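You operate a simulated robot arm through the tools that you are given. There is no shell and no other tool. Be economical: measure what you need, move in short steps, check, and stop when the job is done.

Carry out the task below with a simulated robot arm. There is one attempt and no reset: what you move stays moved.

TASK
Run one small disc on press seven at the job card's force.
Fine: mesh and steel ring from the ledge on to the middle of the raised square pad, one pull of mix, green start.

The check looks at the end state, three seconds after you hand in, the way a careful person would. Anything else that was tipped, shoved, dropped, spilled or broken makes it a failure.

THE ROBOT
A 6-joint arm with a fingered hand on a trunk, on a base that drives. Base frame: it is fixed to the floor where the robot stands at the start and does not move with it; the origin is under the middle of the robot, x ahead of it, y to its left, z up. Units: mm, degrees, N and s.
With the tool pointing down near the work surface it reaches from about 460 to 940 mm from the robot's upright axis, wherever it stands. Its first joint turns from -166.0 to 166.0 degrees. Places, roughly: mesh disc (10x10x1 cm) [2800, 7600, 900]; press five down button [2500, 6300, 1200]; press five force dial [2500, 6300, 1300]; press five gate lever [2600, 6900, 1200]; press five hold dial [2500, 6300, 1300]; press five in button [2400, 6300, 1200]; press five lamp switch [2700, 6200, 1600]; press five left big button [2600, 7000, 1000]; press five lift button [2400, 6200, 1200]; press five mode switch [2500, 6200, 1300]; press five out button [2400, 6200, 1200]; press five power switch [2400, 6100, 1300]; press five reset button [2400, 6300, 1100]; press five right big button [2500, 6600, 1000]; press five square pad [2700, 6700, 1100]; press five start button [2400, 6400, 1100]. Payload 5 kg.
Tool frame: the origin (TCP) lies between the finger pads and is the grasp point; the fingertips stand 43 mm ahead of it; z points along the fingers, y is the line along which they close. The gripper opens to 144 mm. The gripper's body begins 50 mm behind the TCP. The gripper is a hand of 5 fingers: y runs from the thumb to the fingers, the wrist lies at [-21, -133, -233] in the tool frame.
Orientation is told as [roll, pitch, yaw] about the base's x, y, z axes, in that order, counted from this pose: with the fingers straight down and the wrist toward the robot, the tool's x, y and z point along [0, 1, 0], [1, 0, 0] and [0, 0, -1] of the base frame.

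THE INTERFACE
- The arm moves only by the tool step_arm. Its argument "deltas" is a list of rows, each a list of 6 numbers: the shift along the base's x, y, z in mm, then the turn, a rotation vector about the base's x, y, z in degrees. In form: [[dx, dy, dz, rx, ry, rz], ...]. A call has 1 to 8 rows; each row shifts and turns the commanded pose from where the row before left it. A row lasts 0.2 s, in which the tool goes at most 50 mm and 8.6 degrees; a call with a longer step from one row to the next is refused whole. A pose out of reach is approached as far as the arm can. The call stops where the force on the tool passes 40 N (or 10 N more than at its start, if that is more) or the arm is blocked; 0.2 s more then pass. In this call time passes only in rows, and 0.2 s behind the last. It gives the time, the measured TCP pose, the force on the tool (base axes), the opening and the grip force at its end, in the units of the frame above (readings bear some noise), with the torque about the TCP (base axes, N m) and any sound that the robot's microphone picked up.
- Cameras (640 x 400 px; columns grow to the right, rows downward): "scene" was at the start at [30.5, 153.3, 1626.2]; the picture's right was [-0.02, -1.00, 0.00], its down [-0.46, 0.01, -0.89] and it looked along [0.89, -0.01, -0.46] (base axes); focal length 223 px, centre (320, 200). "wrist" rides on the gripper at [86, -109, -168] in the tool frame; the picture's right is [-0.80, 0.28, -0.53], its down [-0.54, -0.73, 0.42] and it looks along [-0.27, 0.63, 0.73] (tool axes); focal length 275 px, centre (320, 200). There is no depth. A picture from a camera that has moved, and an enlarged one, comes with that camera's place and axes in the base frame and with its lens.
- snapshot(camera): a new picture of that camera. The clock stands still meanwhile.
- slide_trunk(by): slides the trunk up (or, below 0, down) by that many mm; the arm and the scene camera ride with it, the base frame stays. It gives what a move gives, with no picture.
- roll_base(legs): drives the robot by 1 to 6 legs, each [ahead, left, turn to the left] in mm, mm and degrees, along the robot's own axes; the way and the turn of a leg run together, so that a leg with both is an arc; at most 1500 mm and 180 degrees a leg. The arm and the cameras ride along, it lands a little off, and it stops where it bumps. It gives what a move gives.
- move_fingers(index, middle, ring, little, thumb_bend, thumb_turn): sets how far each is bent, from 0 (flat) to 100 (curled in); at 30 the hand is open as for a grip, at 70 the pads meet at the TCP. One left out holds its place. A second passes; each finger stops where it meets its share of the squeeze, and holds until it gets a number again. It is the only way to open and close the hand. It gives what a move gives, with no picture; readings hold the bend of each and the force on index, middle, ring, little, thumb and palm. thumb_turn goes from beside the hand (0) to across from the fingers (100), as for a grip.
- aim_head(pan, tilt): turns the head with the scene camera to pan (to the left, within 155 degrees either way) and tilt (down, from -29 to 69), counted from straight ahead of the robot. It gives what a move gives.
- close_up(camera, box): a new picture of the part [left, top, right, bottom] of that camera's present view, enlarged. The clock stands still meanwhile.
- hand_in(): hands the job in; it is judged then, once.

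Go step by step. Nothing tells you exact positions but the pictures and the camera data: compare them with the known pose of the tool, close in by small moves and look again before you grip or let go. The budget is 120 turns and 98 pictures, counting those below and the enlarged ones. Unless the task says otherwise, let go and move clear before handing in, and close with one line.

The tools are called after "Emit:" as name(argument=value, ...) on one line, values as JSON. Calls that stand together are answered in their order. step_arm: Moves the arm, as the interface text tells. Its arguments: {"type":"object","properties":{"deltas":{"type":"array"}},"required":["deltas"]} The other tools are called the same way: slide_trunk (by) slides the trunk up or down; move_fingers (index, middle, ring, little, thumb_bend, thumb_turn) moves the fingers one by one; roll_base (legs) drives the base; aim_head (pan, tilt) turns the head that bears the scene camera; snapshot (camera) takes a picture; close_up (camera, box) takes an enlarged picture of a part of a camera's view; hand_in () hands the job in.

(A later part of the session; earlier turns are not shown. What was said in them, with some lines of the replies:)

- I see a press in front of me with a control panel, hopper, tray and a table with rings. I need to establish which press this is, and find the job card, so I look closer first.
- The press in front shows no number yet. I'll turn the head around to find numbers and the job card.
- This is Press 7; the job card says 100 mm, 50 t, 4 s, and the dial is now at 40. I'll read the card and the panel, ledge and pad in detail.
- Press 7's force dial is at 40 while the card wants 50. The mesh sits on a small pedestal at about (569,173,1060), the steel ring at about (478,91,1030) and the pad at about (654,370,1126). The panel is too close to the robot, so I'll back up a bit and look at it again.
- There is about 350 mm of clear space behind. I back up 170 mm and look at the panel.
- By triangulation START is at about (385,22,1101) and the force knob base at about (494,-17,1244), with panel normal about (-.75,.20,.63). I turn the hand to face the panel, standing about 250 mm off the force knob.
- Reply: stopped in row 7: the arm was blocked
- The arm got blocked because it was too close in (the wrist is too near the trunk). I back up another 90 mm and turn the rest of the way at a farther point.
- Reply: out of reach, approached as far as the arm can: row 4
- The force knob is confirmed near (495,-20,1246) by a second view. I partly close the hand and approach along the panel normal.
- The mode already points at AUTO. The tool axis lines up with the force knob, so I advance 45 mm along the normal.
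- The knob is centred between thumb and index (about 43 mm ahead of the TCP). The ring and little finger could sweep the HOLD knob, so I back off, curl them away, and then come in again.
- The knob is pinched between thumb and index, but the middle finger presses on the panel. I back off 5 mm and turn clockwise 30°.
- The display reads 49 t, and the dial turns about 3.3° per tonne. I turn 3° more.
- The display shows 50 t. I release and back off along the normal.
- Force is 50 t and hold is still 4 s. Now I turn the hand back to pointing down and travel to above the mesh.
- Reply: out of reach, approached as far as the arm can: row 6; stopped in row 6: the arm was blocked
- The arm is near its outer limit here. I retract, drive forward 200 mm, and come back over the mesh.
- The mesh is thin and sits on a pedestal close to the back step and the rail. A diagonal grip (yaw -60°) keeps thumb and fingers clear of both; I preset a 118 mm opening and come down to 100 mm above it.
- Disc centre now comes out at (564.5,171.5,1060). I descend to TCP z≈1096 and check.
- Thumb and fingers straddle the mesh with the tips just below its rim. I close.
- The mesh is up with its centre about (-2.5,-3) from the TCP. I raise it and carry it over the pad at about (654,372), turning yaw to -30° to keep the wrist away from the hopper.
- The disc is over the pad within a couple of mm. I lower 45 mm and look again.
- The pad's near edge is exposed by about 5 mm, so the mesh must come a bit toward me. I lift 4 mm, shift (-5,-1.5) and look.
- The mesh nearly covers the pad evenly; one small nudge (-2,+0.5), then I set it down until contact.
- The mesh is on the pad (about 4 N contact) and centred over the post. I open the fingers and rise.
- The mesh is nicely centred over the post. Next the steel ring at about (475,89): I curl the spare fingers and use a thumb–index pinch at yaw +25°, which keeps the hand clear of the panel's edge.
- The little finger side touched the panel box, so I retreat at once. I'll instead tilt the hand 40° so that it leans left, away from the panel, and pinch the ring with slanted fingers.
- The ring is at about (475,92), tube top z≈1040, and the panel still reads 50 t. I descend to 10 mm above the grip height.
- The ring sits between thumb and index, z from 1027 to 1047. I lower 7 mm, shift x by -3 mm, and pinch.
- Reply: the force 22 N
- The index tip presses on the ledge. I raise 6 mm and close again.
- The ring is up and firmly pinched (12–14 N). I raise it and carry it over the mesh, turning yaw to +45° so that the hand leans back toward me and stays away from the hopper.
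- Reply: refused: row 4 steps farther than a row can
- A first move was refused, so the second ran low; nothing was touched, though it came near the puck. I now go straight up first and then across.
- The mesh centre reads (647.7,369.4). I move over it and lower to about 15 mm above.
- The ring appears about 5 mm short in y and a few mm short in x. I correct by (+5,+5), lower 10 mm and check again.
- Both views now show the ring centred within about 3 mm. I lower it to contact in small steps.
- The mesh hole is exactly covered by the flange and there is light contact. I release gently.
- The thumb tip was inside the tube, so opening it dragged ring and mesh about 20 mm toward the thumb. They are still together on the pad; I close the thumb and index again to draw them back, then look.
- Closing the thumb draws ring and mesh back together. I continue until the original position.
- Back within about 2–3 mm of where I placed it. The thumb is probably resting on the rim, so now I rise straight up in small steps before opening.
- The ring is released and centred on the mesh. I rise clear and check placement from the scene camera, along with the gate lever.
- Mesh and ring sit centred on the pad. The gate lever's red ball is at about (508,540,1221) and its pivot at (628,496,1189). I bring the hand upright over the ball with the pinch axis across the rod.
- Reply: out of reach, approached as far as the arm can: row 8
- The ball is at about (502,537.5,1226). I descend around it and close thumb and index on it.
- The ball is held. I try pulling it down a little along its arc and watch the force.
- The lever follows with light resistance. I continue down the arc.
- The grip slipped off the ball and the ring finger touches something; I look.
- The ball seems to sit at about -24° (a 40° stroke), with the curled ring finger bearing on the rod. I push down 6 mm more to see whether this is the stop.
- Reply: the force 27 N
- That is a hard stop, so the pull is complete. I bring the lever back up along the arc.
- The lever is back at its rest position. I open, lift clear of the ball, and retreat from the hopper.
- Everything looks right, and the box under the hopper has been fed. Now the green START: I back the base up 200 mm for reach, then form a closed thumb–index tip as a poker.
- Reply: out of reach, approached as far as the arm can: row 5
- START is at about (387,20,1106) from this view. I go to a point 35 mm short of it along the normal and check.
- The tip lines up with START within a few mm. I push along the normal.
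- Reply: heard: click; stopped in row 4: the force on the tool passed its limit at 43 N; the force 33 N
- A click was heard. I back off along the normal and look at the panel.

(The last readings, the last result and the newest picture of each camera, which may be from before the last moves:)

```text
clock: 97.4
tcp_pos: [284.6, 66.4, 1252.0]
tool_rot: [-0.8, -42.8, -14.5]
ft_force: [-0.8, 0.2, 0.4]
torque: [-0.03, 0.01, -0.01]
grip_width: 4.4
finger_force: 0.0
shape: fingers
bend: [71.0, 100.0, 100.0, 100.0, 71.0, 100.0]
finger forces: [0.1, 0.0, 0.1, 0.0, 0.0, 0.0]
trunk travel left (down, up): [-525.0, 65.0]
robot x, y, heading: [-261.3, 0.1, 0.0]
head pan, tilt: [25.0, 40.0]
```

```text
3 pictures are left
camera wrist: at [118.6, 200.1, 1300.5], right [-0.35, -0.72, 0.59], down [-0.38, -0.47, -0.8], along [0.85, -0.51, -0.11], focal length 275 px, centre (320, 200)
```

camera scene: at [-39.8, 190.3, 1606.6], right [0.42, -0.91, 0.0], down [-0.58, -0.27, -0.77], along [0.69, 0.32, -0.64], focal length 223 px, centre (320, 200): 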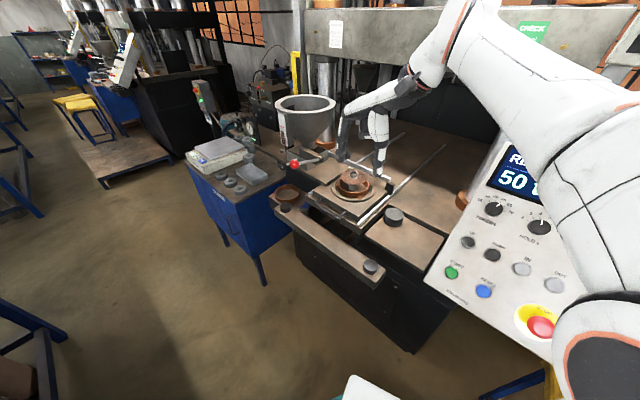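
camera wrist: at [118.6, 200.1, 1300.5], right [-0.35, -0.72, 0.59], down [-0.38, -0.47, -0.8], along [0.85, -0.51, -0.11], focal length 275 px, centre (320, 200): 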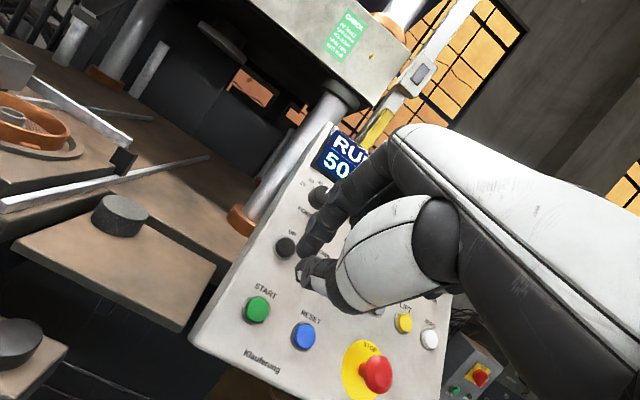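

The display shows RUN and the cycle is under way. I keep clear and let time pass.

Emit:
step_arm(deltas=[[0, 0, 0, 0, 0, 0], [0, 0, 0, 0, 0, 0], [0, 0, 0, 0, 0, 0], [0, 0, 0, 0, 0, 0], [0, 0, 0, 0, 0, 0], [0, 0, 0, 0, 0, 0], [0, 0, 0, 0, 0, 0], [0, 0, 0, 0, 0, 0]])

Emit:
step_arm(deltas=[[0, 0, 0, 0, 0, 0], [0, 0, 0, 0, 0, 0], [0, 0, 0, 0, 0, 0], [0, 0, 0, 0, 0, 0], [0, 0, 0, 0, 0, 0], [0, 0, 0, 0, 0, 0], [0, 0, 0, 0, 0, 0], [0, 0, 0, 0, 0, 0]])

Emit:
step_arm(deltas=[[0, 0, 0, 0, 0, 0], [0, 0, 0, 0, 0, 0], [0, 0, 0, 0, 0, 0], [0, 0, 0, 0, 0, 0], [0, 0, 0, 0, 0, 0], [0, 0, 0, 0, 0, 0], [0, 0, 0, 0, 0, 0], [0, 0, 0, 0, 0, 0]])

Emit:
step_arm(deltas=[[0, 0, 0, 0, 0, 0], [0, 0, 0, 0, 0, 0], [0, 0, 0, 0, 0, 0], [0, 0, 0, 0, 0, 0], [0, 0, 0, 0, 0, 0], [0, 0, 0, 0, 0, 0], [0, 0, 0, 0, 0, 0], [0, 0, 0, 0, 0, 0]])

Emit:
step_arm(deltas=[[0, 0, 0, 0, 0, 0], [0, 0, 0, 0, 0, 0], [0, 0, 0, 0, 0, 0], [0, 0, 0, 0, 0, 0], [0, 0, 0, 0, 0, 0], [0, 0, 0, 0, 0, 0], [0, 0, 0, 0, 0, 0], [0, 0, 0, 0, 0, 0]])

Emit:
step_arm(deltas=[[0, 0, 0, 0, 0, 0], [0, 0, 0, 0, 0, 0], [0, 0, 0, 0, 0, 0], [0, 0, 0, 0, 0, 0], [0, 0, 0, 0, 0, 0], [0, 0, 0, 0, 0, 0], [0, 0, 0, 0, 0, 0], [0, 0, 0, 0, 0, 0]])

```text
clock: 99.2
tcp_pos: [283.9, 66.3, 1251.7]
tool_rot: [-0.7, -42.8, -14.5]
ft_force: [0.1, 0.1, -0.1]
torque: [-0.02, -0.01, 0.02]
grip_width: 4.1
finger_force: 0.1
shape: fingers
bend: [71.0, 100.0, 100.0, 100.0, 71.0, 100.0]
finger forces: [0.1, 0.1, 0.0, 0.0, 0.0, 0.0]
trunk travel left (down, up): [-525.0, 65.0]
robot x, y, heading: [-260.9, -2.0, -0.1]
head pan, tilt: [25.0, 40.0]
```

```text
clock: 101.0
tcp_pos: [282.9, 67.1, 1251.9]
tool_rot: [-0.8, -42.8, -14.5]
ft_force: [-0.3, 0.7, -0.4]
torque: [-0.01, 0.01, -0.04]
grip_width: 4.2
finger_force: 0.1
shape: fingers
bend: [71.0, 100.0, 100.0, 100.0, 71.0, 100.0]
finger forces: [0.0, 0.1, 0.0, 0.0, 0.0, 0.0]
trunk travel left (down, up): [-525.0, 65.0]
robot x, y, heading: [-263.2, 2.0, -0.2]
head pan, tilt: [25.0, 40.0]
```

```text
clock: 102.8
tcp_pos: [283.7, 66.7, 1251.6]
tool_rot: [-0.7, -42.8, -14.5]
ft_force: [0.7, 0.4, 0.1]
torque: [-0.04, -0.01, 0.0]
grip_width: 4.2
finger_force: 0.0
shape: fingers
bend: [71.0, 100.0, 100.0, 100.0, 71.0, 100.0]
finger forces: [0.1, 0.0, 0.0, 0.0, 0.1, 0.0]
trunk travel left (down, up): [-525.0, 65.0]
robot x, y, heading: [-260.8, 2.5, -0.2]
head pan, tilt: [25.0, 40.0]
```

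```text
clock: 104.6
tcp_pos: [284.6, 67.7, 1251.0]
tool_rot: [-0.8, -42.8, -14.6]
ft_force: [-0.3, -0.1, 0.2]
torque: [-0.03, -0.01, -0.03]
grip_width: 4.0
finger_force: 0.1
shape: fingers
bend: [71.0, 100.0, 100.0, 100.0, 71.0, 100.0]
finger forces: [0.0, 0.1, 0.0, 0.0, 0.0, 0.0]
trunk travel left (down, up): [-525.0, 65.0]
robot x, y, heading: [-255.7, -0.8, 0.1]
head pan, tilt: [25.0, 40.0]
```

```text
clock: 106.4
tcp_pos: [283.0, 67.4, 1250.6]
tool_rot: [-0.8, -42.8, -14.5]
ft_force: [0.3, 0.8, -0.5]
torque: [0.02, -0.02, 0.01]
grip_width: 4.5
finger_force: 0.0
shape: fingers
bend: [71.0, 100.0, 100.0, 100.0, 71.0, 100.0]
finger forces: [0.0, 0.0, 0.0, 0.0, 0.0, 0.1]
trunk travel left (down, up): [-525.0, 65.0]
robot x, y, heading: [-261.2, 2.2, -0.2]
head pan, tilt: [25.0, 40.0]
```

```text
clock: 108.2
tcp_pos: [283.9, 66.2, 1252.3]
tool_rot: [-0.8, -42.8, -14.4]
ft_force: [-1.0, -0.2, -0.9]
torque: [0.02, -0.01, -0.04]
grip_width: 4.3
finger_force: 0.2
shape: fingers
bend: [71.0, 100.0, 100.0, 100.0, 71.0, 100.0]
finger forces: [0.0, 0.0, 0.1, 0.1, 0.1, 0.0]
trunk travel left (down, up): [-525.0, 65.0]
robot x, y, heading: [-259.9, -1.0, 0.1]
head pan, tilt: [25.0, 40.0]
```

Emit:
snapshot(camera="scene")

```text
2 pictures are left
camera scene: at [-243.4, 191.1, 1606.5], right [0.42, -0.91, 0.0], down [-0.58, -0.27, -0.77], along [0.69, 0.32, -0.64], focal length 223 px, centre (320, 200)
```

scene: 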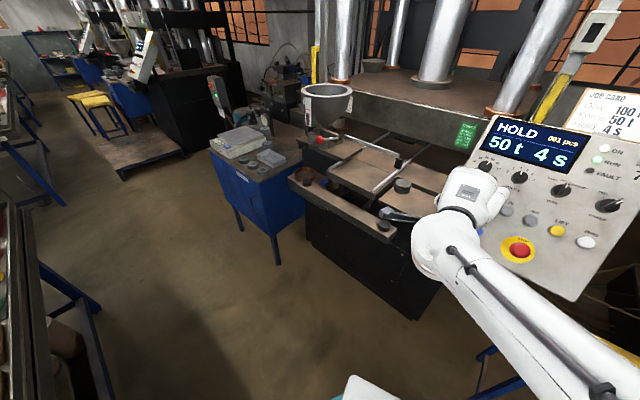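

The press is in HOLD at 50 t with 001 pcs counted. I wait for the cycle to finish.

Emit:
step_arm(deltas=[[0, 0, 0, 0, 0, 0], [0, 0, 0, 0, 0, 0], [0, 0, 0, 0, 0, 0], [0, 0, 0, 0, 0, 0], [0, 0, 0, 0, 0, 0], [0, 0, 0, 0, 0, 0], [0, 0, 0, 0, 0, 0], [0, 0, 0, 0, 0, 0]])

Emit:
step_arm(deltas=[[0, 0, 0, 0, 0, 0], [0, 0, 0, 0, 0, 0], [0, 0, 0, 0, 0, 0], [0, 0, 0, 0, 0, 0], [0, 0, 0, 0, 0, 0], [0, 0, 0, 0, 0, 0], [0, 0, 0, 0, 0, 0], [0, 0, 0, 0, 0, 0]])

Emit:
step_arm(deltas=[[0, 0, 0, 0, 0, 0], [0, 0, 0, 0, 0, 0], [0, 0, 0, 0, 0, 0], [0, 0, 0, 0, 0, 0], [0, 0, 0, 0, 0, 0], [0, 0, 0, 0, 0, 0], [0, 0, 0, 0, 0, 0], [0, 0, 0, 0, 0, 0]])

Emit:
step_arm(deltas=[[0, 0, 0, 0, 0, 0], [0, 0, 0, 0, 0, 0], [0, 0, 0, 0, 0, 0], [0, 0, 0, 0, 0, 0], [0, 0, 0, 0, 0, 0], [0, 0, 0, 0, 0, 0], [0, 0, 0, 0, 0, 0], [0, 0, 0, 0, 0, 0]])

Emit:
step_arm(deltas=[[0, 0, 0, 0, 0, 0], [0, 0, 0, 0, 0, 0], [0, 0, 0, 0, 0, 0], [0, 0, 0, 0, 0, 0], [0, 0, 0, 0, 0, 0], [0, 0, 0, 0, 0, 0], [0, 0, 0, 0, 0, 0], [0, 0, 0, 0, 0, 0]])

Emit:
step_arm(deltas=[[0, 0, 0, 0, 0, 0], [0, 0, 0, 0, 0, 0], [0, 0, 0, 0, 0, 0], [0, 0, 0, 0, 0, 0], [0, 0, 0, 0, 0, 0], [0, 0, 0, 0, 0, 0], [0, 0, 0, 0, 0, 0], [0, 0, 0, 0, 0, 0]])

Emit:
step_arm(deltas=[[0, 0, 0, 0, 0, 0], [0, 0, 0, 0, 0, 0], [0, 0, 0, 0, 0, 0], [0, 0, 0, 0, 0, 0], [0, 0, 0, 0, 0, 0], [0, 0, 0, 0, 0, 0], [0, 0, 0, 0, 0, 0], [0, 0, 0, 0, 0, 0]])

Emit:
step_arm(deltas=[[0, 0, 0, 0, 0, 0], [0, 0, 0, 0, 0, 0], [0, 0, 0, 0, 0, 0], [0, 0, 0, 0, 0, 0], [0, 0, 0, 0, 0, 0], [0, 0, 0, 0, 0, 0], [0, 0, 0, 0, 0, 0], [0, 0, 0, 0, 0, 0]])

Emit:
snapshot(camera="scene")

```text
clock: 110.0
tcp_pos: [284.1, 67.6, 1251.3]
tool_rot: [-0.8, -42.9, -14.4]
ft_force: [0.1, 0.1, -0.3]
torque: [0.0, 0.0, 0.02]
grip_width: 4.3
finger_force: 0.1
shape: fingers
bend: [71.0, 100.0, 100.0, 100.0, 71.0, 100.0]
finger forces: [0.1, 0.1, 0.1, 0.0, 0.1, 0.0]
trunk travel left (down, up): [-525.0, 65.0]
robot x, y, heading: [-259.1, 2.6, 0.0]
head pan, tilt: [25.0, 40.0]
```

```text
clock: 111.8
tcp_pos: [283.1, 67.3, 1251.7]
tool_rot: [-0.7, -42.8, -14.5]
ft_force: [-0.2, -0.5, 0.2]
torque: [-0.01, -0.01, 0.01]
grip_width: 4.1
finger_force: 0.0
shape: fingers
bend: [71.0, 100.0, 100.0, 100.0, 71.0, 100.0]
finger forces: [0.0, 0.0, 0.0, 0.1, 0.1, 0.0]
trunk travel left (down, up): [-525.0, 65.0]
robot x, y, heading: [-261.0, 3.8, -0.2]
head pan, tilt: [25.0, 40.0]
```

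```text
clock: 113.6
tcp_pos: [284.6, 68.0, 1252.1]
tool_rot: [-0.8, -42.7, -14.5]
ft_force: [0.0, -0.4, -0.1]
torque: [-0.01, 0.03, 0.01]
grip_width: 4.3
finger_force: 0.1
shape: fingers
bend: [71.0, 100.0, 100.0, 100.0, 71.0, 100.0]
finger forces: [0.0, 0.0, 0.0, 0.1, 0.0, 0.0]
trunk travel left (down, up): [-525.0, 65.0]
robot x, y, heading: [-259.7, -2.6, -0.1]
head pan, tilt: [25.0, 40.0]
```

```text
clock: 115.4
tcp_pos: [283.1, 66.9, 1251.4]
tool_rot: [-0.7, -42.8, -14.5]
ft_force: [0.5, 0.2, -0.1]
torque: [0.0, -0.01, 0.02]
grip_width: 4.2
finger_force: 0.0
shape: fingers
bend: [71.0, 100.0, 100.0, 100.0, 71.0, 100.0]
finger forces: [0.0, 0.1, 0.1, 0.1, 0.0, 0.0]
trunk travel left (down, up): [-525.0, 65.0]
robot x, y, heading: [-257.8, 3.0, -0.1]
head pan, tilt: [25.0, 40.0]
```

```text
clock: 117.2
tcp_pos: [283.4, 66.7, 1251.2]
tool_rot: [-0.8, -42.7, -14.5]
ft_force: [-0.7, 1.1, 0.1]
torque: [0.0, 0.02, 0.01]
grip_width: 4.1
finger_force: 0.1
shape: fingers
bend: [71.0, 100.0, 100.0, 100.0, 71.0, 100.0]
finger forces: [0.1, 0.0, 0.1, 0.0, 0.0, 0.1]
trunk travel left (down, up): [-525.0, 65.0]
robot x, y, heading: [-259.7, 1.0, 0.3]
head pan, tilt: [25.0, 40.0]
```

```text
clock: 119.0
tcp_pos: [284.2, 66.4, 1251.5]
tool_rot: [-0.8, -42.8, -14.5]
ft_force: [-0.4, -0.3, -1.3]
torque: [-0.01, -0.02, 0.01]
grip_width: 4.2
finger_force: 0.1
shape: fingers
bend: [71.0, 100.0, 100.0, 100.0, 71.0, 100.0]
finger forces: [0.1, 0.0, 0.0, 0.0, 0.0, 0.1]
trunk travel left (down, up): [-525.0, 65.0]
robot x, y, heading: [-259.2, 0.2, -0.2]
head pan, tilt: [25.0, 40.0]
```

```text
clock: 120.8
tcp_pos: [284.3, 67.9, 1251.3]
tool_rot: [-0.8, -42.8, -14.5]
ft_force: [0.2, 0.2, -0.4]
torque: [0.01, 0.0, 0.01]
grip_width: 4.2
finger_force: 0.0
shape: fingers
bend: [71.0, 100.0, 100.0, 100.0, 71.0, 100.0]
finger forces: [0.0, 0.0, 0.0, 0.1, 0.0, 0.1]
trunk travel left (down, up): [-525.0, 65.0]
robot x, y, heading: [-260.5, 4.6, -0.0]
head pan, tilt: [25.0, 40.0]
```

```text
clock: 122.6
tcp_pos: [284.6, 67.0, 1251.0]
tool_rot: [-0.8, -42.8, -14.5]
ft_force: [-0.5, -0.1, -0.2]
torque: [0.01, -0.01, 0.01]
grip_width: 4.3
finger_force: 0.0
shape: fingers
bend: [71.0, 100.0, 100.0, 100.0, 71.0, 100.0]
finger forces: [0.1, 0.0, 0.0, 0.0, 0.1, 0.1]
trunk travel left (down, up): [-525.0, 65.0]
robot x, y, heading: [-257.4, -0.5, -0.2]
head pan, tilt: [25.0, 40.0]
```

```text
1 pictures are left
camera scene: at [-243.4, 191.1, 1606.5], right [0.42, -0.91, 0.0], down [-0.58, -0.27, -0.77], along [0.69, 0.32, -0.64], focal length 223 px, centre (320, 200)
```

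scene: 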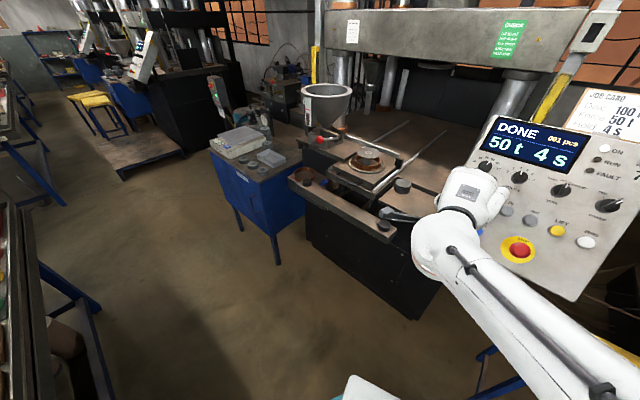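

The display shows DONE, 001 pcs, 50 t, 4 s. The tray is back out with the pressed disc and the hand is clear, so I hand in.

Emit:
hand_in()

```text
The job is handed in.
```

Press seven ran one 100 mm disc at the job card's 50 t with a 4 s hold, and its display reads DONE, 001 pcs. While I was letting go of the steel ring, my thumb dragged it and the mesh about 20 mm. I drew both back to within about 3 mm of the middle before starting.
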